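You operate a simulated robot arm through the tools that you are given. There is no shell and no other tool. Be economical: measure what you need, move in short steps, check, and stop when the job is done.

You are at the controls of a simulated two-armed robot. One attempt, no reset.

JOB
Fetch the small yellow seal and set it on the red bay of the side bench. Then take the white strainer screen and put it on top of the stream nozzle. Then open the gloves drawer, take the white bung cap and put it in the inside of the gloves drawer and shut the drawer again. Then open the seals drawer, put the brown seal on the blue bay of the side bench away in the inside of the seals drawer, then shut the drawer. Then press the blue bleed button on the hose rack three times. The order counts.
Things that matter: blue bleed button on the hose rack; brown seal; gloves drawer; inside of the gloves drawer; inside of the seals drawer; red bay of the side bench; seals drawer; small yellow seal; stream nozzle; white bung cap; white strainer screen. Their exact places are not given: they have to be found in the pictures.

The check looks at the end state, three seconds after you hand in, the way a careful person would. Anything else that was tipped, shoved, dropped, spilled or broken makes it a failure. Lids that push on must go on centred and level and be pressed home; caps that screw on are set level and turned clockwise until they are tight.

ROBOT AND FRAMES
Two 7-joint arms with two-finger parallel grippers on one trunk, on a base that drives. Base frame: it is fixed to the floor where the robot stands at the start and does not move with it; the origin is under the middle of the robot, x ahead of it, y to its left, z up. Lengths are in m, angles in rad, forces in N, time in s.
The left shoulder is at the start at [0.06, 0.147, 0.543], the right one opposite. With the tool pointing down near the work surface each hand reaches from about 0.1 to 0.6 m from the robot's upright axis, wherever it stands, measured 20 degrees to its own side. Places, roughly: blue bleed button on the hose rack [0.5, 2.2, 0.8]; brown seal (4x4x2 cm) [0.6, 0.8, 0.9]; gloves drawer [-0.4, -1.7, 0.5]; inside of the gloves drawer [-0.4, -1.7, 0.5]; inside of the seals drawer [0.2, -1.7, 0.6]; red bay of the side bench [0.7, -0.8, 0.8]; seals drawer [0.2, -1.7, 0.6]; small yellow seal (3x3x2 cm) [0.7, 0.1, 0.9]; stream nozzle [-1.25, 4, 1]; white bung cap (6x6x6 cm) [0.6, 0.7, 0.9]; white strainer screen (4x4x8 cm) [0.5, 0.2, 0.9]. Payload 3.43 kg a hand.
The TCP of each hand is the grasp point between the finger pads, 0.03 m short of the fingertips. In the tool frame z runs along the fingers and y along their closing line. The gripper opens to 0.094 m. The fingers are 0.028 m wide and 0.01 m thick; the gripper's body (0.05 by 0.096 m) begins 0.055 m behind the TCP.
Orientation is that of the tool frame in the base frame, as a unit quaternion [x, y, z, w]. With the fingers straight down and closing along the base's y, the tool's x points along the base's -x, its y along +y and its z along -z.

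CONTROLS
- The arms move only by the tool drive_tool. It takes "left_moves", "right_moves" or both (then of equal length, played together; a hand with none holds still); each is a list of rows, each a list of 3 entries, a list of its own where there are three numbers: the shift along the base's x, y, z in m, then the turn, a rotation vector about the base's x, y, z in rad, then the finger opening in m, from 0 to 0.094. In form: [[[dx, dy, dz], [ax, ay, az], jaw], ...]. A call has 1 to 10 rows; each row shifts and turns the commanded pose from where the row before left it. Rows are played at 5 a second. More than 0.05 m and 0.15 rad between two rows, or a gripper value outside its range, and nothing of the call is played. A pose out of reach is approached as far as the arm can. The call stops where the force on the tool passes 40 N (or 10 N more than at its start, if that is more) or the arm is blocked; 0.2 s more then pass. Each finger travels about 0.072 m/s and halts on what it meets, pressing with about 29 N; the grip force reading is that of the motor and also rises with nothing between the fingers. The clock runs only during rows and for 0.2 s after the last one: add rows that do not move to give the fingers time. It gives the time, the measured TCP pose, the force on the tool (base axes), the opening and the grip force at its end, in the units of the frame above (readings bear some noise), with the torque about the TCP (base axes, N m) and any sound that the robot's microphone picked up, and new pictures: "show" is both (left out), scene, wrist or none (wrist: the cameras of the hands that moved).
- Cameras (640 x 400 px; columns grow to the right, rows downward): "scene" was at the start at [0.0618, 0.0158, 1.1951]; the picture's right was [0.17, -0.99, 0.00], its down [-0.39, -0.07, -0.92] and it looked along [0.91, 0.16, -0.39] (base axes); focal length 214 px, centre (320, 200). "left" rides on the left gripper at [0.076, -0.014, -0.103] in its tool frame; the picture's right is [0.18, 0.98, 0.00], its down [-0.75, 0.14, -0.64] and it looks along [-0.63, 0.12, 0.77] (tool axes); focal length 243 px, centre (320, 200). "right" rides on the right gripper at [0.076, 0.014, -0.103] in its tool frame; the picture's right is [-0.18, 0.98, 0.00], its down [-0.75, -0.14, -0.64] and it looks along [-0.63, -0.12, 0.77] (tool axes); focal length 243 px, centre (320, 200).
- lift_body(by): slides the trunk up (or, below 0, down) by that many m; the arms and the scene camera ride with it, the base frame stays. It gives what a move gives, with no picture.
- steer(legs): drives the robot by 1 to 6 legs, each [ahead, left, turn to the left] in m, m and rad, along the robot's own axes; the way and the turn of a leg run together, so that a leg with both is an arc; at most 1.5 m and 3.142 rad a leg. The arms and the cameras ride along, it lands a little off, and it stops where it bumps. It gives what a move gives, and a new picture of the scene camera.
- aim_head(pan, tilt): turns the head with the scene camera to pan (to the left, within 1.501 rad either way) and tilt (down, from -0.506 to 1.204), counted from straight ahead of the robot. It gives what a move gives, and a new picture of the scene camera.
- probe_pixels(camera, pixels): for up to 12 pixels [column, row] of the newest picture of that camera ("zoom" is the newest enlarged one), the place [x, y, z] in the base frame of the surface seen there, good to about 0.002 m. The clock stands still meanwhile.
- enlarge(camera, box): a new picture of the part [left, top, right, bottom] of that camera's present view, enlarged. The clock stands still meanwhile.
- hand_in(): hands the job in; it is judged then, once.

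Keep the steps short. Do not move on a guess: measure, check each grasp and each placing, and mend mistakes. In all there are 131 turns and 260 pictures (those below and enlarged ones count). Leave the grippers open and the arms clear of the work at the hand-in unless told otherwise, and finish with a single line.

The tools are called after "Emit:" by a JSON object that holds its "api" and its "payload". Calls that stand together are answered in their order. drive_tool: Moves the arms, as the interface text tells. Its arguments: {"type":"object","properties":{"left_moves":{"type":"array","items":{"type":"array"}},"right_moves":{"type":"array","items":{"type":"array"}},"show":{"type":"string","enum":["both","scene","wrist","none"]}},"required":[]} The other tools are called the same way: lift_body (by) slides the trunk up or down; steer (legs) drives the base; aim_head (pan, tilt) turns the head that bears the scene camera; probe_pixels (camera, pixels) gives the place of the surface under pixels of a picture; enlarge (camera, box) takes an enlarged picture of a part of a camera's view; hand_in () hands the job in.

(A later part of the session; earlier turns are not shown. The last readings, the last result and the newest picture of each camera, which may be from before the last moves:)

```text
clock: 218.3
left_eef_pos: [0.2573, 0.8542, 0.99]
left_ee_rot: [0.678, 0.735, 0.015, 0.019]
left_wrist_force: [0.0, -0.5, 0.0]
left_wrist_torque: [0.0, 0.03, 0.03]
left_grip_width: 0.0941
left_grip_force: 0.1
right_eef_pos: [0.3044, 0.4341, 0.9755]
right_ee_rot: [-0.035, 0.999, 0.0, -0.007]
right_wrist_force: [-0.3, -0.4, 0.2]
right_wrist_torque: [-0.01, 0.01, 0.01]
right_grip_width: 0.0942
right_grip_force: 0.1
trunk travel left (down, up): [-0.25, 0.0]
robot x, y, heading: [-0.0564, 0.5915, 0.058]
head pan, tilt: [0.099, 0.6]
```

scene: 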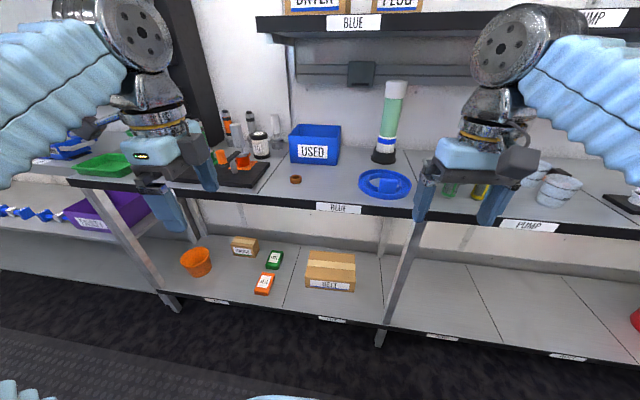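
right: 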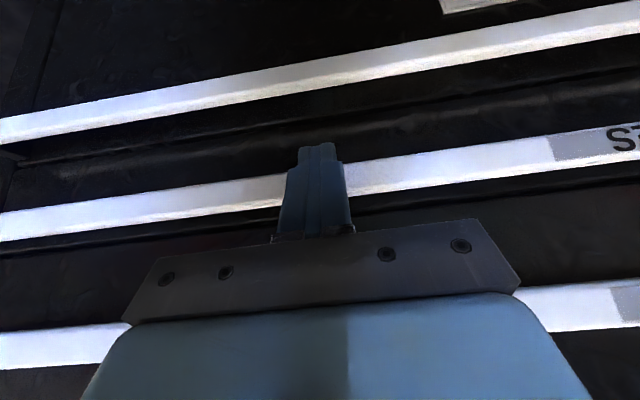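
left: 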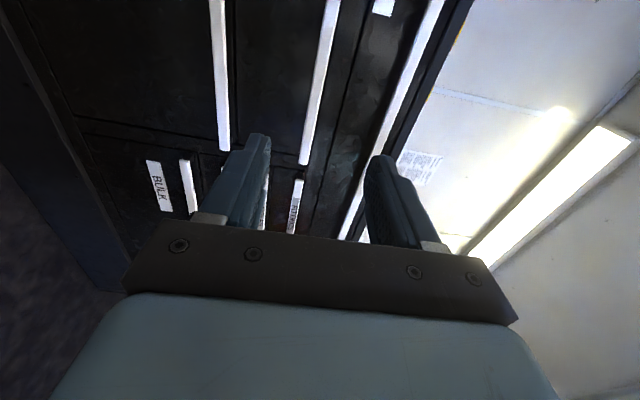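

I'll straighten up and position: turn -0.056, 0.07 m right, 0.16 m ahead, then pull the right hand in and level the left.

Emit:
{"api": "steer", "payload": {"legs": [[0, -0.07, -0.056], [0.16, 0, 0]]}}

Emit:
{"api": "drive_tool", "payload": {"left_moves": [[[0.03, 0, -0.015], [0.004, 0.048, 0], 0.07], [[0.03, 0, -0.015], [0, 0, 0], 0.07], [[0.03, 0, -0.01], [0, 0, 0], 0.07]], "right_moves": [[[-0.03, 0, 0.0], [0, 0, 0], 0.094], [[-0.03, 0, 0.0], [0, 0, 0], 0.094], [[-0.02, 0, 0.0], [0, 0, 0], 0.094]], "show": "both"}}

```text
clock: 220.3
left_eef_pos: [0.4341, 0.7638, 0.9886]
left_ee_rot: [0.701, 0.713, 0.014, 0.019]
left_wrist_force: [0.3, 0.4, -0.1]
left_wrist_torque: [-0.02, 0.0, -0.03]
left_grip_width: 0.094
left_grip_force: 0.0
right_eef_pos: [0.4571, 0.3424, 0.9756]
right_ee_rot: [-0.005, 1.0, 0.001, -0.008]
right_wrist_force: [0.8, 0.2, -0.3]
right_wrist_torque: [-0.01, -0.01, 0.0]
right_grip_width: 0.0941
right_grip_force: 0.1
trunk travel left (down, up): [-0.25, 0.0]
robot x, y, heading: [0.1064, 0.5208, -0.001]
head pan, tilt: [0.099, 0.6]
```

scene: 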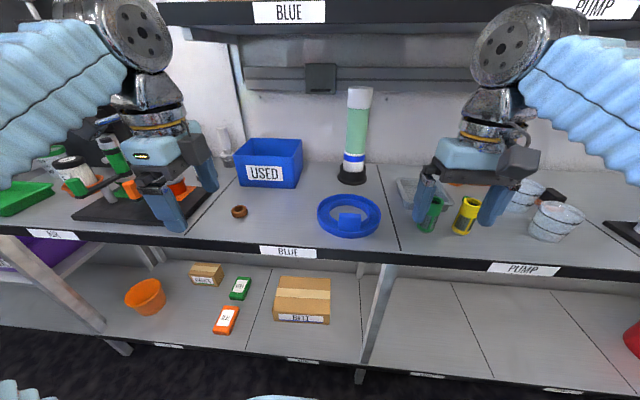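

```text
clock: 221.1
left_eef_pos: [0.527, 0.7627, 0.947]
left_ee_rot: [0.7, 0.714, -0.002, 0.001]
left_wrist_force: [-0.3, -0.2, 0.0]
left_wrist_torque: [0.01, -0.01, -0.01]
left_grip_width: 0.0701
left_grip_force: 0.0
right_eef_pos: [0.3776, 0.3433, 0.9753]
right_ee_rot: [-0.004, 1.0, 0.001, -0.006]
right_wrist_force: [0.2, -1.2, -0.3]
right_wrist_torque: [0.0, 0.0, 0.0]
right_grip_width: 0.0942
right_grip_force: 0.1
trunk travel left (down, up): [-0.25, 0.0]
robot x, y, heading: [0.1052, 0.5243, -0.008]
head pan, tilt: [0.099, 0.6]
```

scene: 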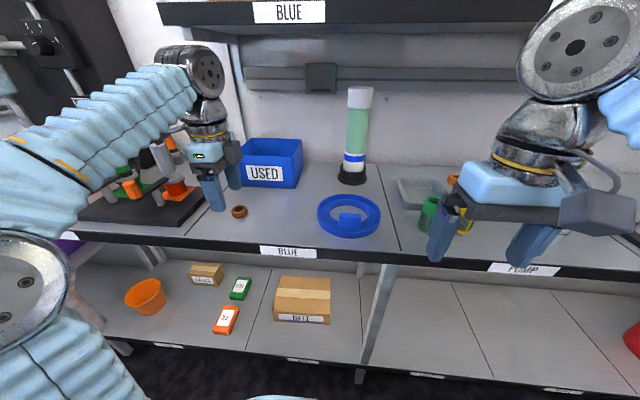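
right: 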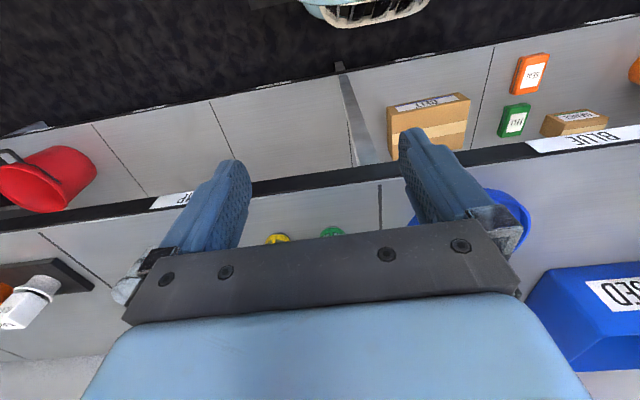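
left: 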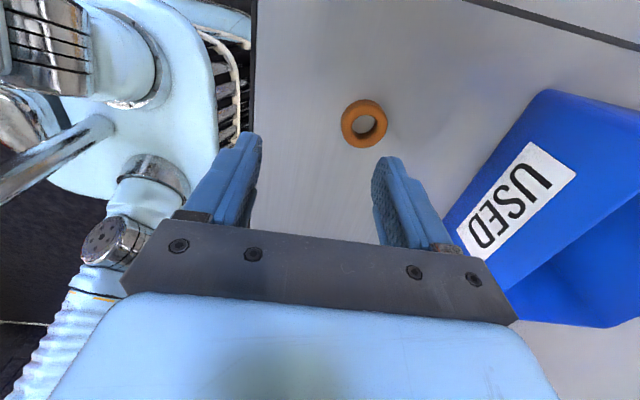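

Emit:
{"api": "probe_pixels", "payload": {"camera": "left", "pixels": [[345, 125], [384, 123], [364, 104], [366, 145], [364, 124], [380, 135]]}}

Emit:
{"api": "probe_pixels", "payload": {"camera": "scene", "pixels": [[100, 150], [60, 170], [140, 120], [160, 150], [175, 130], [150, 215]]}}

```text
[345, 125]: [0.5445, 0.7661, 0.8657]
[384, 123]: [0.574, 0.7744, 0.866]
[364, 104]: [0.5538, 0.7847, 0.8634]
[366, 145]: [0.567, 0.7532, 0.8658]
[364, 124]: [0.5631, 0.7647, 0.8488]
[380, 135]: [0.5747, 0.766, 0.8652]
```

```text
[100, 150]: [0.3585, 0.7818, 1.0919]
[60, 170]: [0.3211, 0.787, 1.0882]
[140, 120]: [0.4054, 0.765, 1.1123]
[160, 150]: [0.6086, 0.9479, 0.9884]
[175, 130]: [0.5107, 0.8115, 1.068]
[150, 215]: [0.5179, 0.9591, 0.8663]
```

The brown seal is centred at (0.561, 0.767). I'll go above it, lower to z 0.884 and close.

Emit:
{"api": "drive_tool", "payload": {"left_moves": [[[0.034, 0.004, 0], [0, 0, 0], 0.07], [[0, 0, -0.035], [0, 0, 0], 0.07], [[0, 0, -0.028], [0, 0, 0], 0.07], [[0, 0, 0], [0, 0, 0], 0.02], [[0, 0, 0], [0, 0, 0], 0.02], [[0, 0, 0], [0, 0, 0], 0.02]], "show": "wrist"}}

```text
clock: 222.5
left_eef_pos: [0.5592, 0.7685, 0.8869]
left_ee_rot: [0.701, 0.713, -0.003, 0.001]
left_wrist_force: [0.5, -0.5, 0.3]
left_wrist_torque: [0.01, -0.01, 0.02]
left_grip_width: 0.0338
left_grip_force: 28.6
right_eef_pos: [0.3789, 0.3444, 0.9751]
right_ee_rot: [-0.005, 1.0, 0.0, -0.007]
right_wrist_force: [-0.2, -0.6, -0.6]
right_wrist_torque: [0.01, -0.01, 0.0]
right_grip_width: 0.0943
right_grip_force: 0.0
trunk travel left (down, up): [-0.25, 0.0]
robot x, y, heading: [0.104, 0.5215, -0.007]
head pan, tilt: [0.099, 0.6]
```

left: 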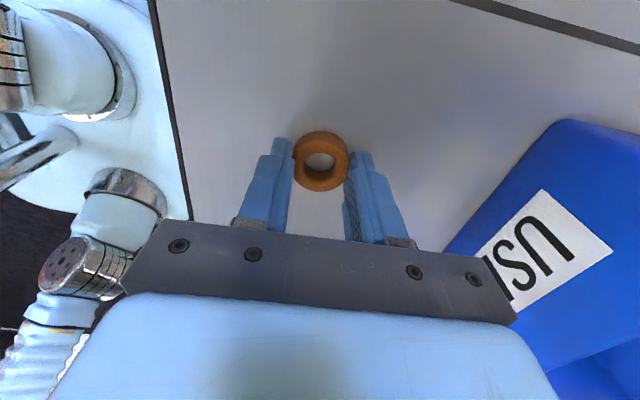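

The seal is held at 0.034 m. I'll lift it, draw back and check.

Emit:
{"api": "drive_tool", "payload": {"left_moves": [[[0, 0, 0.03], [0, 0, 0], 0.02], [[-0.01, 0, 0.03], [0, 0, 0], 0.02], [[-0.04, -0.005, 0.01], [0, 0, 0], 0.02], [[-0.04, -0.005, 0.01], [0, 0, 0], 0.02], [[-0.035, -0.01, 0.01], [0, 0, 0], 0.02]], "show": "wrist"}}

Emit:
{"api": "steer", "payload": {"legs": [[-0.45, 0, 0], [0, -0.95, 0], [0, 0, -1.571]]}}

```text
clock: 223.7
left_eef_pos: [0.4335, 0.7496, 0.9772]
left_ee_rot: [0.701, 0.713, -0.002, 0.0]
left_wrist_force: [0.1, 0.9, -0.9]
left_wrist_torque: [0.01, 0.04, -0.02]
left_grip_width: 0.0338
left_grip_force: 28.8
right_eef_pos: [0.3787, 0.3435, 0.9757]
right_ee_rot: [-0.005, 1.0, 0.001, -0.007]
right_wrist_force: [0.0, -0.1, -0.7]
right_wrist_torque: [0.02, -0.01, 0.0]
right_grip_width: 0.0937
right_grip_force: 0.1
trunk travel left (down, up): [-0.25, 0.0]
robot x, y, heading: [0.1036, 0.5223, -0.006]
head pan, tilt: [0.099, 0.6]
```

left: 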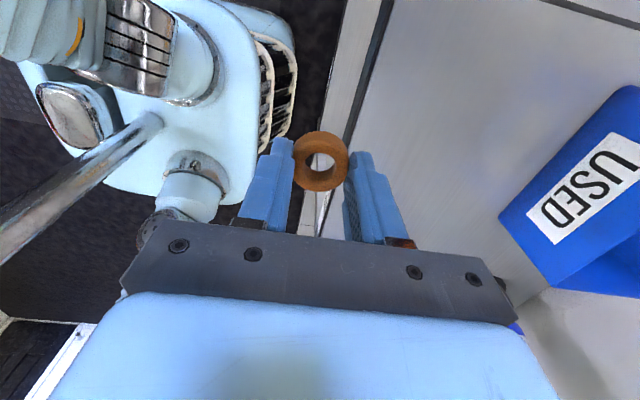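

```text
clock: 234.9
left_eef_pos: [-0.147, -0.7756, 0.977]
left_ee_rot: [1.0, -0.005, -0.002, 0.0]
left_wrist_force: [0.4, 0.9, 0.2]
left_wrist_torque: [0.0, 0.01, -0.04]
left_grip_width: 0.0333
left_grip_force: 29.3
right_eef_pos: [-0.551, -0.7066, 0.9761]
right_ee_rot: [0.715, 0.699, 0.006, -0.004]
right_wrist_force: [-0.2, -0.8, 0.1]
right_wrist_torque: [-0.02, 0.02, 0.0]
right_grip_width: 0.0941
right_grip_force: 0.1
trunk travel left (down, up): [-0.25, 0.0]
robot x, y, heading: [-0.3689, -0.4391, -1.605]
head pan, tilt: [0.099, 0.6]
```

scene: 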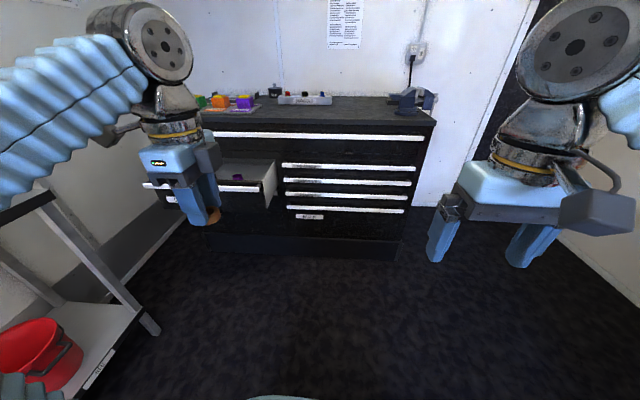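

I'll line up with the open seals drawer: 0.29 m left, 0.32 m ahead, straightening up, then look in.

Emit:
{"api": "steer", "payload": {"legs": [[0, 0.3, 0.034], [0.32, 0, 0]]}}

Emit:
{"api": "aim_head", "payload": {"pan": 0.25, "tilt": 0.75}}

```text
clock: 238.6
left_eef_pos: [0.1668, -1.0841, 0.9777]
left_ee_rot: [1.0, 0.014, -0.002, 0.0]
left_wrist_force: [0.0, -0.2, -0.7]
left_wrist_torque: [0.01, 0.04, 0.03]
left_grip_width: 0.0332
left_grip_force: 29.0
right_eef_pos: [-0.2384, -1.0325, 0.9762]
right_ee_rot: [0.701, 0.713, 0.005, -0.004]
right_wrist_force: [0.0, 0.8, 0.4]
right_wrist_torque: [0.0, 0.04, 0.01]
right_grip_width: 0.0939
right_grip_force: 0.0
trunk travel left (down, up): [-0.25, 0.0]
robot x, y, heading: [-0.0604, -0.7646, -1.564]
head pan, tilt: [0.099, 0.6]
```

scene: 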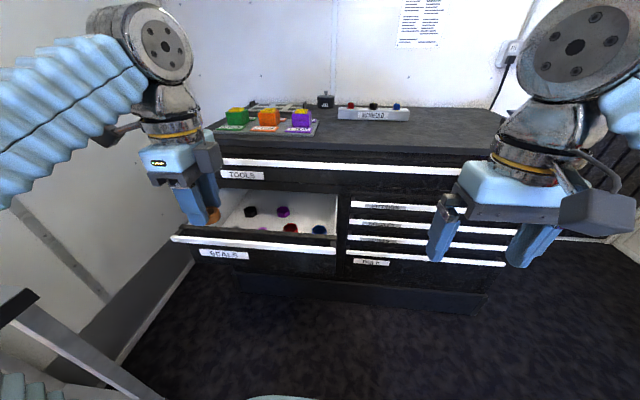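

```text
clock: 239.3
left_eef_pos: [0.1672, -1.0847, 0.9775]
left_ee_rot: [1.0, 0.014, -0.002, -0.001]
left_wrist_force: [-0.1, 0.6, -0.1]
left_wrist_torque: [0.03, 0.0, -0.02]
left_grip_width: 0.0336
left_grip_force: 29.1
right_eef_pos: [-0.2377, -1.0328, 0.9753]
right_ee_rot: [0.702, 0.713, 0.006, -0.003]
right_wrist_force: [0.0, -0.2, -0.9]
right_wrist_torque: [0.02, 0.02, 0.0]
right_grip_width: 0.094
right_grip_force: 0.1
trunk travel left (down, up): [-0.25, 0.0]
robot x, y, heading: [-0.0607, -0.7604, -1.569]
head pan, tilt: [0.25, 0.75]
```

scene: 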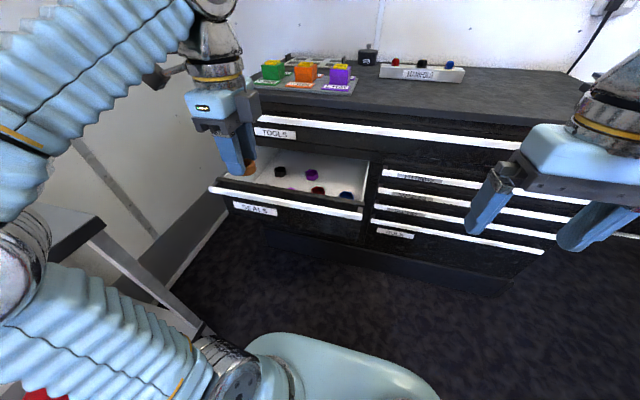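

Emit:
{"api": "enlarge", "payload": {"camera": "scene", "box": [205, 140, 385, 240]}}

Emit:
{"api": "probe_pixels", "payload": {"camera": "zoom", "pixels": [[265, 115], [378, 125], [400, 183], [495, 200], [300, 178], [200, 145], [450, 140], [330, 150], [430, 170], [150, 165], [240, 160], [300, 190]]}}

```text
3.56 times, centred on (295, 190) of scene
```

zoom: 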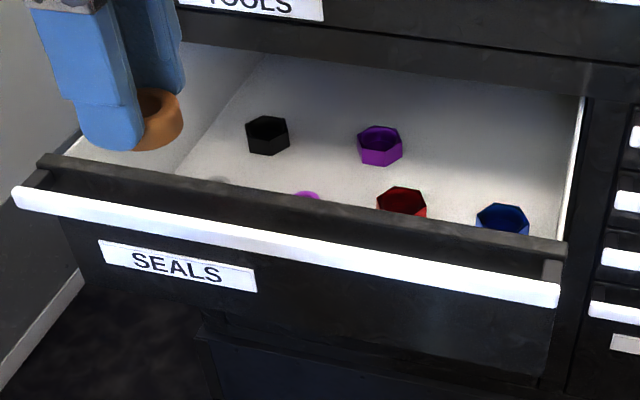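

```text
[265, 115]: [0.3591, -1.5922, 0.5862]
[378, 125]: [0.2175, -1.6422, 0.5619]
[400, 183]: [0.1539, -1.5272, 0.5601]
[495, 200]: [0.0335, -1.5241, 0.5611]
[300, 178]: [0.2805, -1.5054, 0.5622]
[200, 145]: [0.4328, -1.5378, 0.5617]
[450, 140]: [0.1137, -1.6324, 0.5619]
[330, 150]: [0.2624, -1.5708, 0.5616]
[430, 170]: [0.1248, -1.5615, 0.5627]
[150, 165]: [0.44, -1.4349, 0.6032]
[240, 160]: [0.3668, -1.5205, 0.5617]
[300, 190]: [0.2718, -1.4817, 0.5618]
```

The drawer floor is at z 0.562, with fittings in rows at y -1.5 and -1.6 and a hidden strip near the front. I'll bring the hand over the drawer and look with the wrist camera.

Emit:
{"api": "steer", "payload": {"legs": [[0.09, 0, 0]]}}

Emit:
{"api": "drive_tool", "payload": {"left_moves": [[[0.0, -0.03, -0.03], [0, 0, 0], 0.02], [[0.0, -0.03, -0.03], [0, 0, 0], 0.02], [[0.0, -0.04, -0.02], [0, 0, 0], 0.02], [[0.0, -0.04, -0.01], [0, 0, 0], 0.02], [[0.0, -0.035, -0.01], [0, 0, 0], 0.02]], "show": "both"}}

```text
clock: 240.4
left_eef_pos: [0.1665, -1.1732, 0.9782]
left_ee_rot: [1.0, 0.014, -0.002, -0.001]
left_wrist_force: [0.4, 0.6, -0.1]
left_wrist_torque: [0.01, 0.01, -0.05]
left_grip_width: 0.0333
left_grip_force: 28.9
right_eef_pos: [-0.2375, -1.1225, 0.9755]
right_ee_rot: [0.701, 0.713, 0.004, -0.005]
right_wrist_force: [0.6, 0.3, -0.9]
right_wrist_torque: [-0.03, 0.03, 0.0]
right_grip_width: 0.0935
right_grip_force: 0.2
trunk travel left (down, up): [-0.25, 0.0]
robot x, y, heading: [-0.0628, -0.8509, -1.57]
head pan, tilt: [0.25, 0.75]
```

scene: 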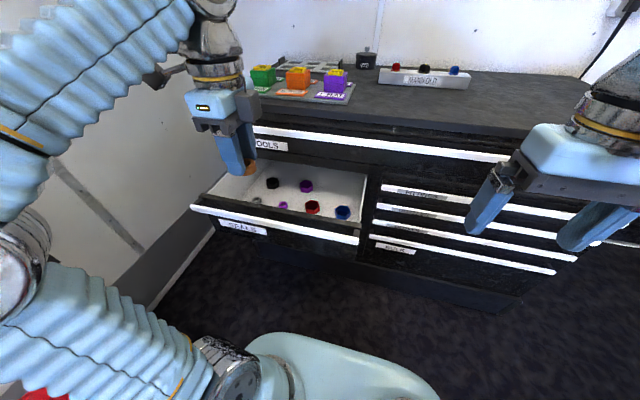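

```text
clock: 241.6
left_eef_pos: [0.1679, -1.35, 0.8815]
left_ee_rot: [1.0, 0.013, -0.001, -0.002]
left_wrist_force: [-0.3, 0.5, 0.3]
left_wrist_torque: [0.02, -0.02, -0.01]
left_grip_width: 0.0332
left_grip_force: 29.4
right_eef_pos: [-0.237, -1.1219, 0.9753]
right_ee_rot: [0.701, 0.713, 0.006, -0.005]
right_wrist_force: [-0.5, 0.3, -0.2]
right_wrist_torque: [-0.02, -0.03, 0.01]
right_grip_width: 0.0938
right_grip_force: 0.2
trunk travel left (down, up): [-0.25, 0.0]
robot x, y, heading: [-0.0582, -0.8514, -1.568]
head pan, tilt: [0.25, 0.75]
```

scene: 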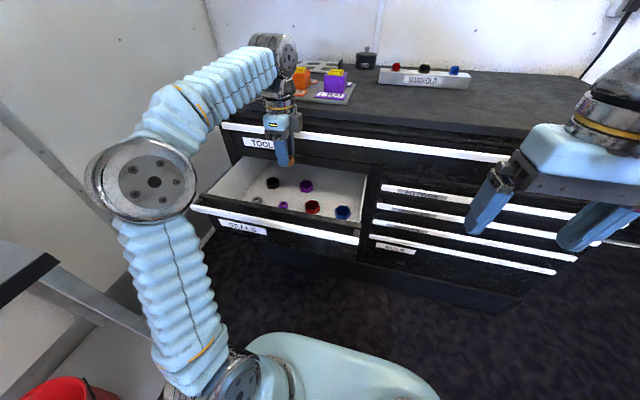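
left: 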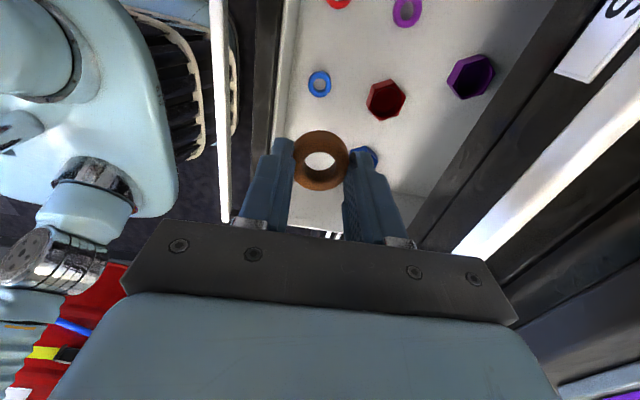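

I'll probe the small rings, the fittings and the free gaps.

Emit:
{"api": "probe_pixels", "payload": {"camera": "left", "pixels": [[320, 70], [320, 96], [372, 105], [386, 83], [404, 25], [395, 10], [345, 55], [350, 115], [285, 120], [370, 155], [320, 210], [290, 60]]}}

Emit:
{"api": "enlarge", "payload": {"camera": "left", "box": [260, 0, 520, 160]}}

```text
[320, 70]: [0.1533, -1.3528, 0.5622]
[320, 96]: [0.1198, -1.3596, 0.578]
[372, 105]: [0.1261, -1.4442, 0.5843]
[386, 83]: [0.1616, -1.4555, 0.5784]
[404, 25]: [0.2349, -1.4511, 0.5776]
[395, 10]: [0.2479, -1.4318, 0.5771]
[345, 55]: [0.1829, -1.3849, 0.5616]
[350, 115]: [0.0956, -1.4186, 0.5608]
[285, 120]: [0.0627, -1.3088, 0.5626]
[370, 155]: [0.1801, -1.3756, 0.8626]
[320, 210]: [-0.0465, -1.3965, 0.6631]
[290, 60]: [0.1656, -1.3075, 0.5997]
```

```text
2.46 times, centred on (390, 80) of left
```

zoom: 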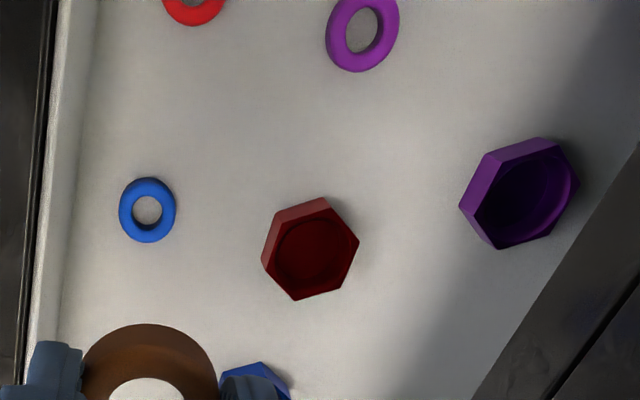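

I choose the free spot (0.19, -1.385), at least 6 cm from the neighbours. I'll move over it and lower to TCP z 0.62.

Emit:
{"api": "drive_tool", "payload": {"left_moves": [[[0.022, -0.034, 0], [0, 0, 0], 0.02], [[0, 0, -0.045], [0, 0, 0], 0.02], [[0, 0, -0.045], [0, 0, 0], 0.02], [[0, 0, -0.045], [0, 0, 0], 0.02], [[0, 0, -0.045], [0, 0, 0], 0.02], [[0, 0, -0.045], [0, 0, 0], 0.02], [[0, 0, -0.035], [0, 0, 0], 0.02]], "show": "both"}}

```text
clock: 243.2
left_eef_pos: [0.1921, -1.3775, 0.6183]
left_ee_rot: [1.0, 0.013, -0.001, 0.0]
left_wrist_force: [0.4, 0.0, -0.4]
left_wrist_torque: [-0.03, -0.03, 0.0]
left_grip_width: 0.0332
left_grip_force: 28.9
right_eef_pos: [-0.2372, -1.1202, 0.9761]
right_ee_rot: [0.7, 0.714, 0.005, -0.005]
right_wrist_force: [0.2, 0.0, 0.4]
right_wrist_torque: [0.02, 0.01, 0.02]
right_grip_width: 0.0939
right_grip_force: 0.0
trunk travel left (down, up): [-0.25, 0.0]
robot x, y, heading: [-0.0616, -0.8508, -1.567]
head pan, tilt: [0.25, 0.75]
```

scene: 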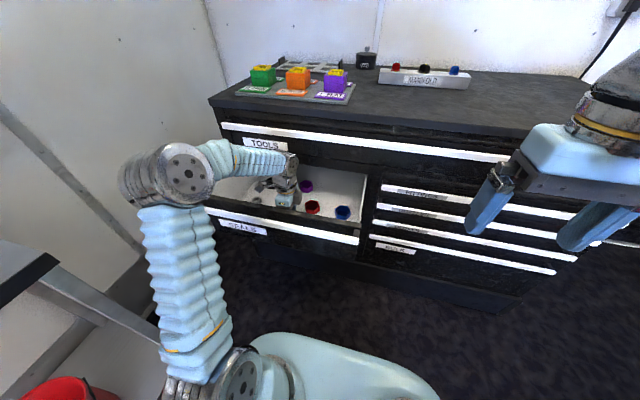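
left: 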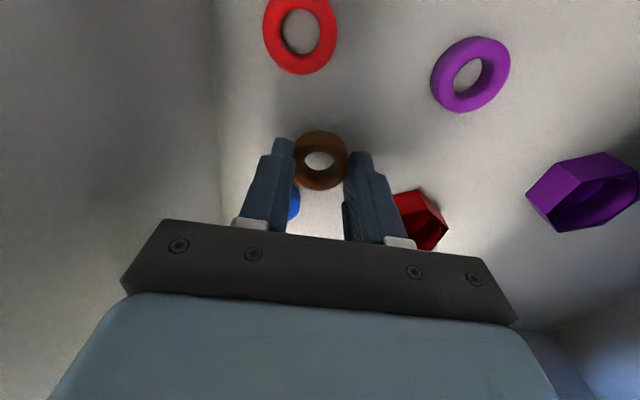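

Clear of the neighbours. I'll lower to just above the floor, then touch down gently.

Emit:
{"api": "drive_tool", "payload": {"left_moves": [[[0, 0, -0.01], [0, 0, 0], 0.02], [[0, 0, -0.006], [0, 0, 0], 0.02], [[0, 0, -0.002], [0, 0, 0], 0.02], [[0, 0, 0], [0, 0, 0], 0.02]], "show": "none"}}

```text
clock: 244.2
left_eef_pos: [0.1896, -1.3822, 0.6005]
left_ee_rot: [1.0, 0.013, -0.002, -0.002]
left_wrist_force: [-0.2, 0.8, -0.6]
left_wrist_torque: [0.05, 0.0, 0.05]
left_grip_width: 0.0341
left_grip_force: 29.1
right_eef_pos: [-0.2373, -1.1224, 0.976]
right_ee_rot: [0.702, 0.713, 0.006, -0.005]
right_wrist_force: [-0.9, -0.5, -0.3]
right_wrist_torque: [0.01, -0.01, 0.02]
right_grip_width: 0.0939
right_grip_force: 0.0
trunk travel left (down, up): [-0.25, 0.0]
robot x, y, heading: [-0.0613, -0.847, -1.568]
head pan, tilt: [0.25, 0.75]
```

Emit:
{"api": "drive_tool", "payload": {"left_moves": [[[0, 0, -0.0015], [0, 0, 0], 0.02], [[0, 0, 0], [0, 0, 0], 0.055], [[0, 0, 0], [0, 0, 0], 0.055], [[0, 0, 0], [0, 0, 0], 0.055], [[0, 0, 0.02], [0, 0, 0], 0.055], [[0, 0, 0.04], [0, 0, 0], 0.055], [[0, 0, 0.045], [0, 0, 0], 0.055], [[0, 0, 0.045], [0, 0, 0], 0.055], [[0, 0.02, 0.045], [0, 0, 0], 0.055]], "show": "both"}}

```text
clock: 246.2
left_eef_pos: [0.191, -1.3644, 0.7923]
left_ee_rot: [1.0, 0.014, -0.002, -0.003]
left_wrist_force: [0.4, 0.1, 0.3]
left_wrist_torque: [0.04, 0.01, -0.01]
left_grip_width: 0.055
left_grip_force: 0.0
right_eef_pos: [-0.2372, -1.1215, 0.9756]
right_ee_rot: [0.701, 0.713, 0.005, -0.004]
right_wrist_force: [1.0, 0.2, 0.4]
right_wrist_torque: [0.03, -0.01, 0.01]
right_grip_width: 0.0941
right_grip_force: 0.1
trunk travel left (down, up): [-0.25, 0.0]
robot x, y, heading: [-0.0621, -0.8496, -1.566]
head pan, tilt: [0.25, 0.75]
```

scene: 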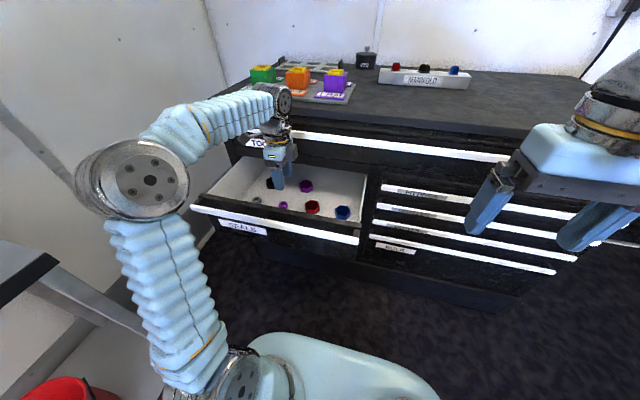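
left: 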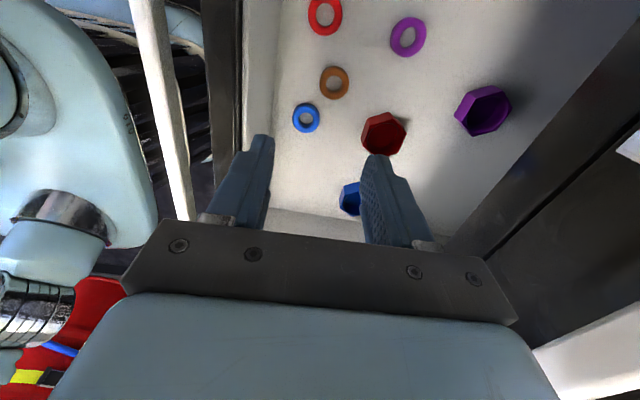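

The brown ring lies flat in the drawer, touching nothing. Now shut it the same way: back 0.22 m, tilt tips forward with closed fingers, at bar height.

Emit:
{"api": "steer", "payload": {"legs": [[-0.23, 0, 0]]}}

Emit:
{"api": "drive_tool", "payload": {"left_moves": [[[0, 0, -0.0175], [-0.15, 0, 0], 0.0], [[0, 0, -0.0175], [-0.15, 0, 0], 0.0], [[0, 0, -0.0175], [-0.15, 0, 0], 0.0], [[0, 0, -0.0175], [-0.15, 0, 0], 0.0], [[0, 0, 0], [0, 0, 0], 0.0]], "show": "both"}}

```text
clock: 248.0
left_eef_pos: [0.1927, -1.128, 0.7922]
left_ee_rot: [1.0, 0.017, -0.001, -0.001]
left_wrist_force: [-0.6, 0.3, -0.9]
left_wrist_torque: [-0.01, 0.02, 0.03]
left_grip_width: 0.0551
left_grip_force: 0.1
right_eef_pos: [-0.2378, -0.888, 0.9754]
right_ee_rot: [0.698, 0.716, 0.005, -0.005]
right_wrist_force: [-0.2, 0.1, -0.1]
right_wrist_torque: [0.01, -0.03, 0.01]
right_grip_width: 0.094
right_grip_force: 0.1
trunk travel left (down, up): [-0.25, 0.0]
robot x, y, heading: [-0.0623, -0.6149, -1.559]
head pan, tilt: [0.25, 0.75]
```

scene: 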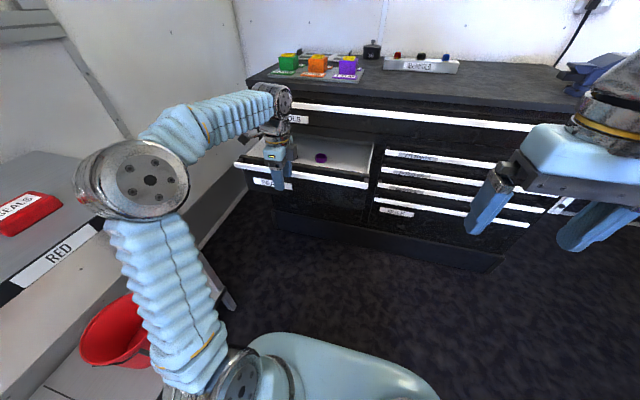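

```text
clock: 249.2
left_eef_pos: [0.1932, -1.1271, 0.7212]
left_ee_rot: [0.955, 0.016, -0.007, 0.295]
left_wrist_force: [-0.3, 0.6, -0.2]
left_wrist_torque: [0.0, -0.02, 0.03]
left_grip_width: 0.0001
left_grip_force: 28.3
right_eef_pos: [-0.2367, -0.8882, 0.975]
right_ee_rot: [0.699, 0.715, 0.006, -0.004]
right_wrist_force: [-0.5, 0.1, -0.3]
right_wrist_torque: [0.05, 0.0, -0.01]
right_grip_width: 0.0941
right_grip_force: 0.1
trunk travel left (down, up): [-0.25, 0.0]
robot x, y, heading: [-0.0646, -0.6142, -1.56]
head pan, tilt: [0.25, 0.75]
```

scene: 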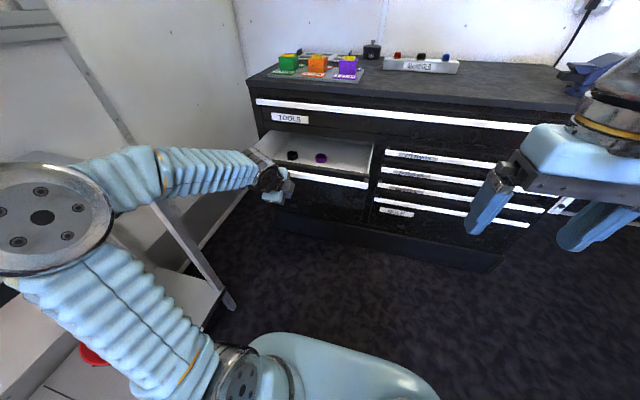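
left: 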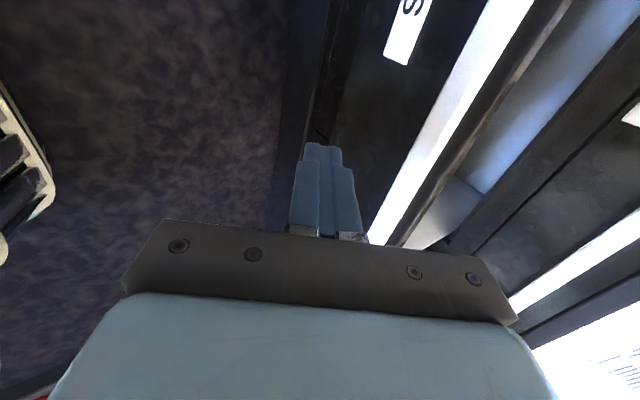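

The elbow swung out towards the red bay, so I'll check its place before driving.

Emit:
{"api": "probe_pixels", "payload": {"camera": "scene", "pixels": [[45, 215], [10, 190], [100, 200], [60, 270], [10, 260], [120, 180], [330, 178], [20, 310]]}}

```text
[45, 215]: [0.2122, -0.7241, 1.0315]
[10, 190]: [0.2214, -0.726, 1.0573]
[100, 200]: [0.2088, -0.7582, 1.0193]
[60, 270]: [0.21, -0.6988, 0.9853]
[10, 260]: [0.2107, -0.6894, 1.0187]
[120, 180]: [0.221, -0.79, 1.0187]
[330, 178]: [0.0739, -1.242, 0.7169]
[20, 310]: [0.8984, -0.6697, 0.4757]
```

The elbow is at x about 0.22, clear of the shelf. I'll push by driving 0.30 m, then finish with the arm.

Emit:
{"api": "steer", "payload": {"legs": [[0.3, 0, -0.005]]}}

Emit:
{"api": "drive_tool", "payload": {"left_moves": [[[0, -0.008, 0], [0, 0, 0], 0.0], [[0, -0.008, 0], [0, 0, 0], 0.0], [[0, -0.006, 0], [0, 0, 0], 0.0], [[0, -0.005, 0], [0, 0, 0], 0.0], [[0, -0.005, 0], [0, 0, 0], 0.0], [[0, -0.004, 0], [0, 0, 0], 0.0], [[0, -0.004, 0], [0, 0, 0], 0.0], [[0, -0.004, 0], [0, 0, 0], 0.0]], "show": "both"}}

```text
clock: 251.2
left_eef_pos: [0.1969, -1.4312, 0.7221]
left_ee_rot: [0.955, 0.016, -0.006, 0.295]
left_wrist_force: [0.3, 0.1, 0.6]
left_wrist_torque: [-0.01, 0.02, -0.01]
left_grip_width: 0.0
left_grip_force: 28.8
right_eef_pos: [-0.2344, -1.1926, 0.9757]
right_ee_rot: [0.699, 0.715, 0.006, -0.004]
right_wrist_force: [0.8, -0.9, 0.1]
right_wrist_torque: [0.0, 0.02, 0.01]
right_grip_width: 0.094
right_grip_force: 0.0
trunk travel left (down, up): [-0.25, 0.0]
robot x, y, heading: [-0.0615, -0.9236, -1.556]
head pan, tilt: [0.25, 0.75]
```

scene: 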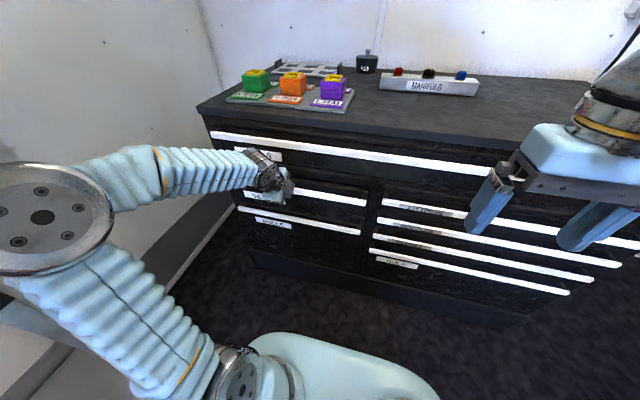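

```text
clock: 252.5
left_eef_pos: [0.1963, -1.4592, 0.7214]
left_ee_rot: [0.957, 0.015, -0.005, 0.29]
left_wrist_force: [-1.0, 22.1, 12.1]
left_wrist_torque: [0.16, 0.14, -0.28]
left_grip_width: 0.0
left_grip_force: 28.6
right_eef_pos: [-0.2346, -1.1909, 0.9765]
right_ee_rot: [0.698, 0.716, 0.004, -0.004]
right_wrist_force: [0.1, -0.4, -0.7]
right_wrist_torque: [0.01, 0.0, 0.0]
right_grip_width: 0.0942
right_grip_force: 0.0
trunk travel left (down, up): [-0.25, 0.0]
robot x, y, heading: [-0.057, -0.9195, -1.559]
head pan, tilt: [0.25, 0.75]
stopped in row 6 (left hand): the force on the tool passed its limit at 46 N (the readings are from after the stop); the commanded pose is now the measured one
```

scene: 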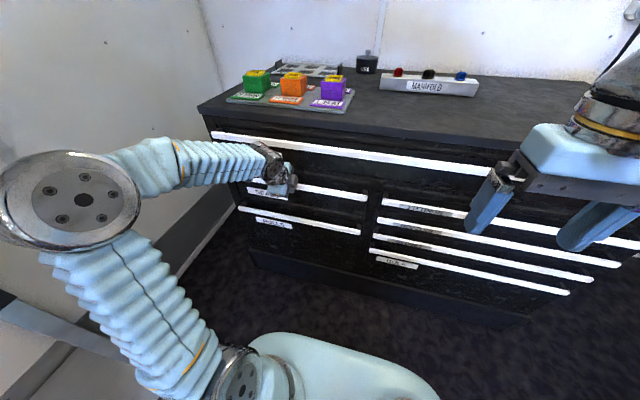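
left: 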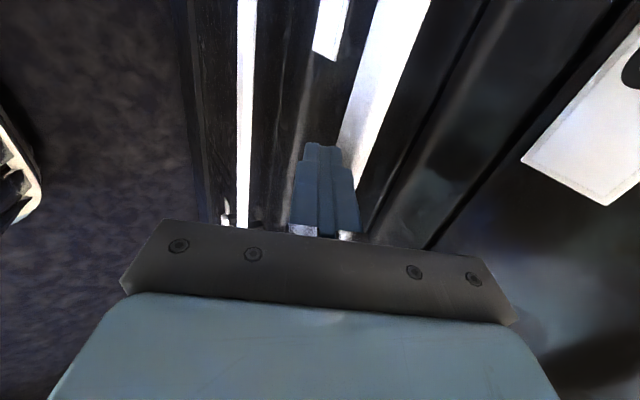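

Emit:
{"api": "probe_pixels", "payload": {"camera": "scene", "pixels": [[330, 195], [350, 199], [300, 222], [330, 152], [440, 209], [430, 224], [400, 235]]}}

Emit:
{"api": "steer", "payload": {"legs": [[-0.4, 0, 0]]}}

```text
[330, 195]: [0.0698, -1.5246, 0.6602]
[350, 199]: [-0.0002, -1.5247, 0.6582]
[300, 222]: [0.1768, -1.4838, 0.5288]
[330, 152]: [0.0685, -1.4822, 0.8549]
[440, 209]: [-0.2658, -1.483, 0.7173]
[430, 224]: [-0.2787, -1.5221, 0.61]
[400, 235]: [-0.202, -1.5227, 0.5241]
```

```text
clock: 255.0
left_eef_pos: [0.1904, -1.0565, 0.7192]
left_ee_rot: [0.957, 0.013, -0.006, 0.29]
left_wrist_force: [0.0, 0.5, 0.0]
left_wrist_torque: [0.0, -0.06, 0.01]
left_grip_width: 0.0
left_grip_force: 28.6
right_eef_pos: [-0.24, -0.7882, 0.9744]
right_ee_rot: [0.7, 0.714, 0.005, -0.005]
right_wrist_force: [0.5, -0.9, -0.3]
right_wrist_torque: [0.02, -0.02, 0.03]
right_grip_width: 0.0942
right_grip_force: 0.0
trunk travel left (down, up): [-0.25, 0.0]
robot x, y, heading: [-0.0642, -0.5145, -1.568]
head pan, tilt: [0.25, 0.75]
```

scene: 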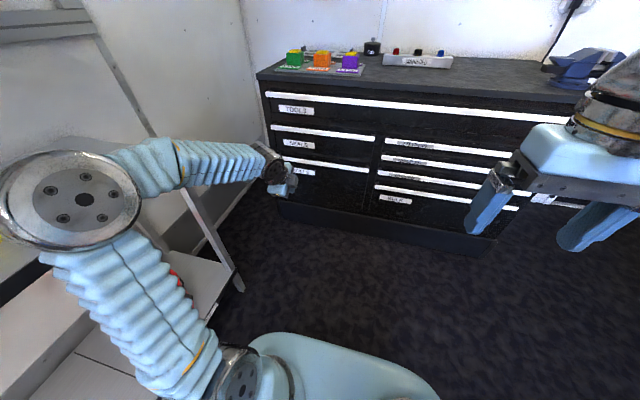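

Both drawers are shut flush. Last task: the blue bleed button near (0.5, 2.2, 0.8). I'll raise the left hand, then drive there.

Emit:
{"api": "drive_tool", "payload": {"left_moves": [[[0, 0.01, 0.035], [0.15, 0, 0], 0.0], [[0, 0.01, 0.035], [0.15, 0, 0], 0.0], [[0, 0.01, 0.035], [0.15, 0, 0], 0.0], [[0, 0.02, 0.035], [0.14, 0, 0], 0.0], [[0, 0.03, 0.035], [0, 0, 0], 0.0], [[0, 0.03, 0.035], [0, 0, 0], 0.0], [[0, 0.03, 0.035], [0, 0, 0], 0.0]], "show": "none"}}

Emit:
{"api": "steer", "payload": {"legs": [[0, -0.35, 0], [0, 0, 1.571], [0, 1.4, 0], [0, 1.2, 0]]}}

Emit:
{"api": "aim_head", "payload": {"pan": 0.1, "tilt": 0.45}}

```text
clock: 256.6
left_eef_pos: [0.1926, -0.9159, 0.9645]
left_ee_rot: [1.0, 0.015, -0.003, -0.001]
left_wrist_force: [0.5, -0.5, -0.9]
left_wrist_torque: [0.01, 0.05, 0.0]
left_grip_width: 0.0
left_grip_force: 29.0
right_eef_pos: [-0.2393, -0.7872, 0.976]
right_ee_rot: [0.7, 0.714, 0.006, -0.005]
right_wrist_force: [-0.4, -0.3, 0.8]
right_wrist_torque: [0.01, 0.02, 0.0]
right_grip_width: 0.0939
right_grip_force: 0.1
trunk travel left (down, up): [-0.25, 0.0]
robot x, y, heading: [-0.062, -0.513, -1.568]
head pan, tilt: [0.25, 0.75]
```

```text
clock: 274.8
left_eef_pos: [-0.0305, 2.3247, 0.9653]
left_ee_rot: [0.697, 0.718, -0.002, 0.002]
left_wrist_force: [-0.2, -0.6, -0.4]
left_wrist_torque: [0.02, -0.02, 0.0]
left_grip_width: 0.0
left_grip_force: 29.0
right_eef_pos: [-0.158, 1.8931, 0.9765]
right_ee_rot: [-0.011, 1.0, 0.001, -0.007]
right_wrist_force: [0.5, 0.3, 0.1]
right_wrist_torque: [0.04, -0.04, 0.02]
right_grip_width: 0.0939
right_grip_force: 0.1
trunk travel left (down, up): [-0.25, 0.0]
robot x, y, heading: [-0.4292, 2.0638, 0.009]
head pan, tilt: [0.25, 0.75]
```

scene: 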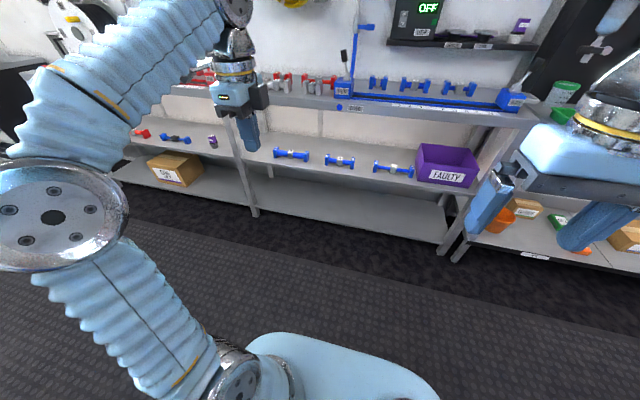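

```text
clock: 275.6
left_eef_pos: [-0.0306, 2.324, 0.965]
left_ee_rot: [0.696, 0.718, -0.002, 0.002]
left_wrist_force: [-0.9, -0.4, -0.5]
left_wrist_torque: [0.01, 0.02, 0.01]
left_grip_width: 0.0
left_grip_force: 28.9
right_eef_pos: [-0.1588, 1.8923, 0.9757]
right_ee_rot: [-0.011, 1.0, 0.001, -0.007]
right_wrist_force: [0.9, 0.7, 0.4]
right_wrist_torque: [0.0, 0.02, 0.01]
right_grip_width: 0.094
right_grip_force: 0.1
trunk travel left (down, up): [-0.25, 0.0]
robot x, y, heading: [-0.4297, 2.0676, 0.013]
head pan, tilt: [0.099, 0.45]
```

scene: 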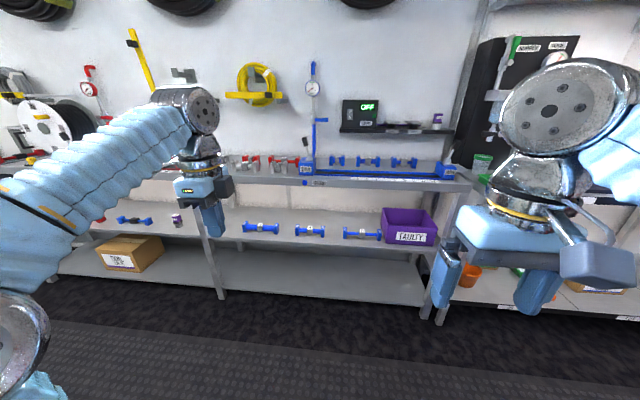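

A blue spot sits near (305,183) beside a label on the rack front. I'll zoom in and probe.

Emit:
{"api": "enlarge", "payload": {"camera": "scene", "box": [280, 140, 470, 200]}}

Emit:
{"api": "enlarge", "payload": {"camera": "scene", "box": [285, 160, 345, 200]}}

Emit:
{"api": "probe_pixels", "payload": {"camera": "zoom", "pixels": [[213, 230], [205, 225], [220, 240], [200, 245], [350, 235], [180, 235], [240, 90], [205, 215], [213, 250]]}}

```text
3.37 times, centred on (375, 170) of scene
```

zoom: 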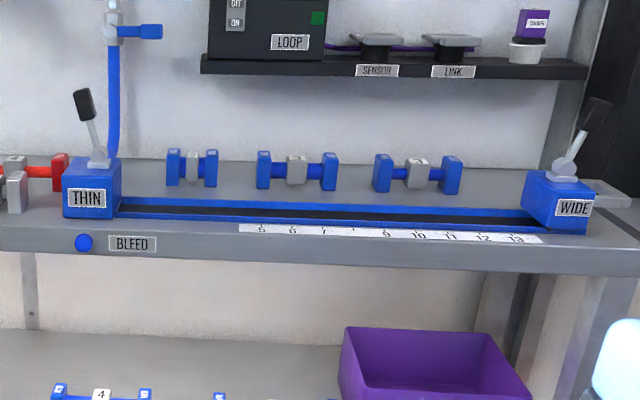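

```text
10.00 times, centred on (315, 180) of scene
```

zoom: 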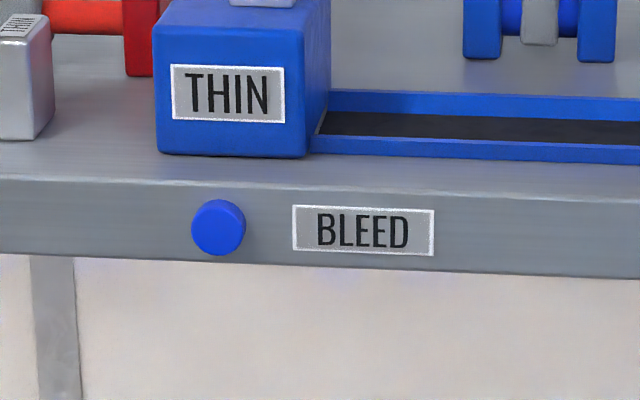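

```text
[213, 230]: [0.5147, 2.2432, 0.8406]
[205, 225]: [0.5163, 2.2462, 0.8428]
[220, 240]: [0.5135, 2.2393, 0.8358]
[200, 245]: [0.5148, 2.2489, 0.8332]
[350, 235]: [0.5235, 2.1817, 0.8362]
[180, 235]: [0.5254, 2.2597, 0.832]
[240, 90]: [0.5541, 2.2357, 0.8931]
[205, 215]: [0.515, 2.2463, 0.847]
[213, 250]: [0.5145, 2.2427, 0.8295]
```

The BLEED button sits on the bench's front edge at (0.5145, 2.243, 0.838), facing me, standing out 1 cm. I'll pitch the closed left hand to point forward at that height.

Emit:
{"api": "drive_tool", "payload": {"left_moves": [[[0.011, -0.005, -0.0125], [0, -0.15, 0], 0.0], [[0.011, -0.005, -0.0125], [0, -0.15, 0], 0.0], [[0.011, -0.005, -0.0125], [0, -0.15, 0], 0.0], [[0.011, -0.005, -0.0125], [0, -0.15, 0], 0.0], [[0.011, -0.005, -0.0125], [0, -0.15, 0], 0.0], [[0.011, -0.005, -0.0125], [0, -0.15, 0], 0.0], [[0.011, -0.005, -0.0125], [0, -0.15, 0], 0.0], [[0.011, -0.005, -0.0125], [0, -0.15, 0], 0.0], [[0.011, -0.005, -0.0125], [0, -0.15, 0], 0.0], [[0.011, -0.005, -0.0125], [0, -0.15, 0], 0.0]], "show": "scene"}}

```text
clock: 277.8
left_eef_pos: [0.0765, 2.2749, 0.8423]
left_ee_rot: [0.511, 0.525, 0.472, 0.491]
left_wrist_force: [-0.3, 0.2, 0.3]
left_wrist_torque: [-0.04, 0.02, 0.0]
left_grip_width: 0.0
left_grip_force: 28.6
left hand out of reach, approached as far as the arm can: row 8
right_eef_pos: [-0.1585, 1.8929, 0.9754]
right_ee_rot: [-0.011, 1.0, 0.001, -0.007]
right_wrist_force: [-0.5, 0.7, 0.4]
right_wrist_torque: [-0.01, -0.02, -0.03]
right_grip_width: 0.0943
right_grip_force: 0.0
trunk travel left (down, up): [-0.25, 0.0]
robot x, y, heading: [-0.4309, 2.0678, 0.008]
head pan, tilt: [0.099, 0.45]
```

scene: 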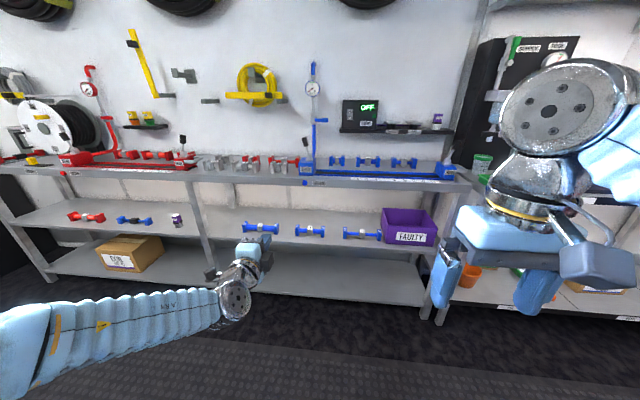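

I'll finish the pitch and drive ahead 0.36 m, leaving about 5 cm to the button.

Emit:
{"api": "drive_tool", "payload": {"left_moves": [[[0, 0, -0.002], [0, -0.065, 0], 0.0], [[0, 0, -0.002], [0, 0, 0], 0.0]], "show": "none"}}

Emit:
{"api": "steer", "payload": {"legs": [[0.35, -0.027, -0.008]]}}

Emit:
{"api": "enlarge", "payload": {"camera": "left", "box": [200, 60, 440, 240]}}

```text
clock: 278.4
left_eef_pos: [0.0782, 2.2751, 0.8374]
left_ee_rot: [0.496, 0.509, 0.489, 0.505]
left_wrist_force: [-0.2, 0.5, 0.0]
left_wrist_torque: [-0.01, -0.04, 0.0]
left_grip_width: 0.0001
left_grip_force: 28.9
right_eef_pos: [-0.1584, 1.8938, 0.9749]
right_ee_rot: [-0.011, 1.0, 0.001, -0.006]
right_wrist_force: [-0.3, 0.9, 0.3]
right_wrist_torque: [0.0, -0.02, -0.02]
right_grip_width: 0.0939
right_grip_force: 0.0
trunk travel left (down, up): [-0.25, 0.0]
robot x, y, heading: [-0.4288, 2.0661, 0.008]
head pan, tilt: [0.099, 0.45]
```

```text
clock: 280.8
left_eef_pos: [0.4423, 2.2463, 0.8383]
left_ee_rot: [0.497, 0.508, 0.487, 0.508]
left_wrist_force: [0.3, -0.1, 0.2]
left_wrist_torque: [-0.01, 0.01, 0.0]
left_grip_width: 0.0
left_grip_force: 28.9
right_eef_pos: [0.2022, 1.865, 0.9763]
right_ee_rot: [-0.008, 1.0, 0.0, -0.007]
right_wrist_force: [0.7, 0.2, 0.1]
right_wrist_torque: [-0.01, -0.01, -0.03]
right_grip_width: 0.0939
right_grip_force: 0.0
trunk travel left (down, up): [-0.25, 0.0]
robot x, y, heading: [-0.0681, 2.0421, -0.001]
head pan, tilt: [0.099, 0.45]
```

scene: 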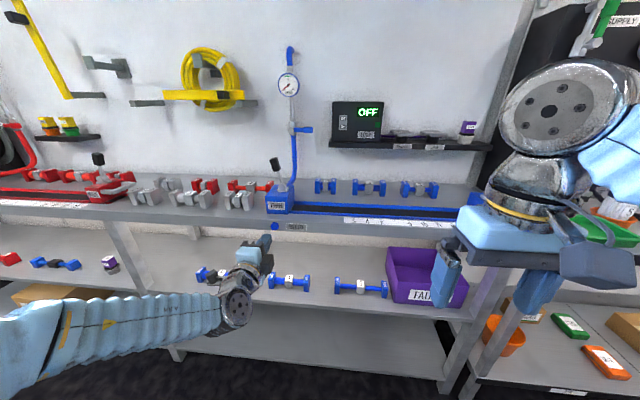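

```text
2.22 times, centred on (320, 150) of left
```

zoom: 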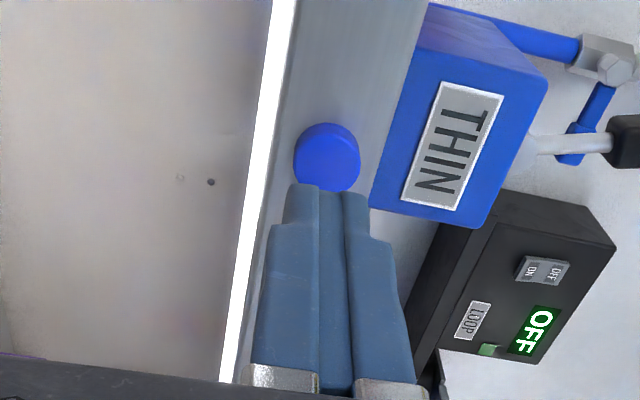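

Emit:
{"api": "probe_pixels", "payload": {"camera": "zoom", "pixels": [[327, 158], [300, 158], [355, 158], [327, 130], [327, 185], [302, 135], [285, 150]]}}

```text
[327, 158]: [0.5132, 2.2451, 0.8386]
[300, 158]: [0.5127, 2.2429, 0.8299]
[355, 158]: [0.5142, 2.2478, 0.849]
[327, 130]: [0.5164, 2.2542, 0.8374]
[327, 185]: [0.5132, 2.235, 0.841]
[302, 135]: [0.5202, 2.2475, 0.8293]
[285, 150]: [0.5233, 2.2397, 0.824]
```

Aligned within 2 mm. I'll advance 0.036 m to just short of it, then press in 2 mm steps, listening for a click.

Emit:
{"api": "drive_tool", "payload": {"left_moves": [[[0.02, -0.002, 0], [0, 0, 0], 0.0], [[0.016, 0, 0], [0, 0, 0], 0.0], [[0, 0, 0], [0, 0, 0], 0.0]], "show": "none"}}

Emit:
{"api": "drive_tool", "payload": {"left_moves": [[[0.003, 0, 0], [0, 0, 0], 0.0], [[0.002, 0, 0], [0, 0, 0], 0.0], [[0.002, 0, 0], [0, 0, 0], 0.0], [[0.002, 0, 0], [0, 0, 0], 0.0]], "show": "none"}}

```text
clock: 281.6
left_eef_pos: [0.4726, 2.2441, 0.8365]
left_ee_rot: [0.497, 0.508, 0.488, 0.507]
left_wrist_force: [0.2, 0.9, 0.0]
left_wrist_torque: [-0.06, -0.01, -0.01]
left_grip_width: 0.0002
left_grip_force: 29.1
left hand out of reach, approached as far as the arm can: row 1
right_eef_pos: [0.2017, 1.8658, 0.9763]
right_ee_rot: [-0.007, 1.0, 0.0, -0.007]
right_wrist_force: [0.0, 0.2, 0.2]
right_wrist_torque: [-0.01, 0.0, -0.01]
right_grip_width: 0.0942
right_grip_force: 0.0
trunk travel left (down, up): [-0.25, 0.0]
robot x, y, heading: [-0.0677, 2.0474, -0.0]
head pan, tilt: [0.099, 0.45]
```

```text
clock: 282.6
left_eef_pos: [0.4803, 2.2455, 0.8387]
left_ee_rot: [0.497, 0.507, 0.487, 0.508]
left_wrist_force: [-0.2, -0.2, 0.4]
left_wrist_torque: [0.01, -0.01, -0.02]
left_grip_width: 0.0002
left_grip_force: 28.8
right_eef_pos: [0.2017, 1.8652, 0.9759]
right_ee_rot: [-0.007, 1.0, 0.001, -0.007]
right_wrist_force: [0.4, -0.6, -0.8]
right_wrist_torque: [0.03, -0.02, 0.01]
right_grip_width: 0.0941
right_grip_force: 0.0
trunk travel left (down, up): [-0.25, 0.0]
robot x, y, heading: [-0.0738, 2.0438, 0.001]
head pan, tilt: [0.099, 0.45]
```

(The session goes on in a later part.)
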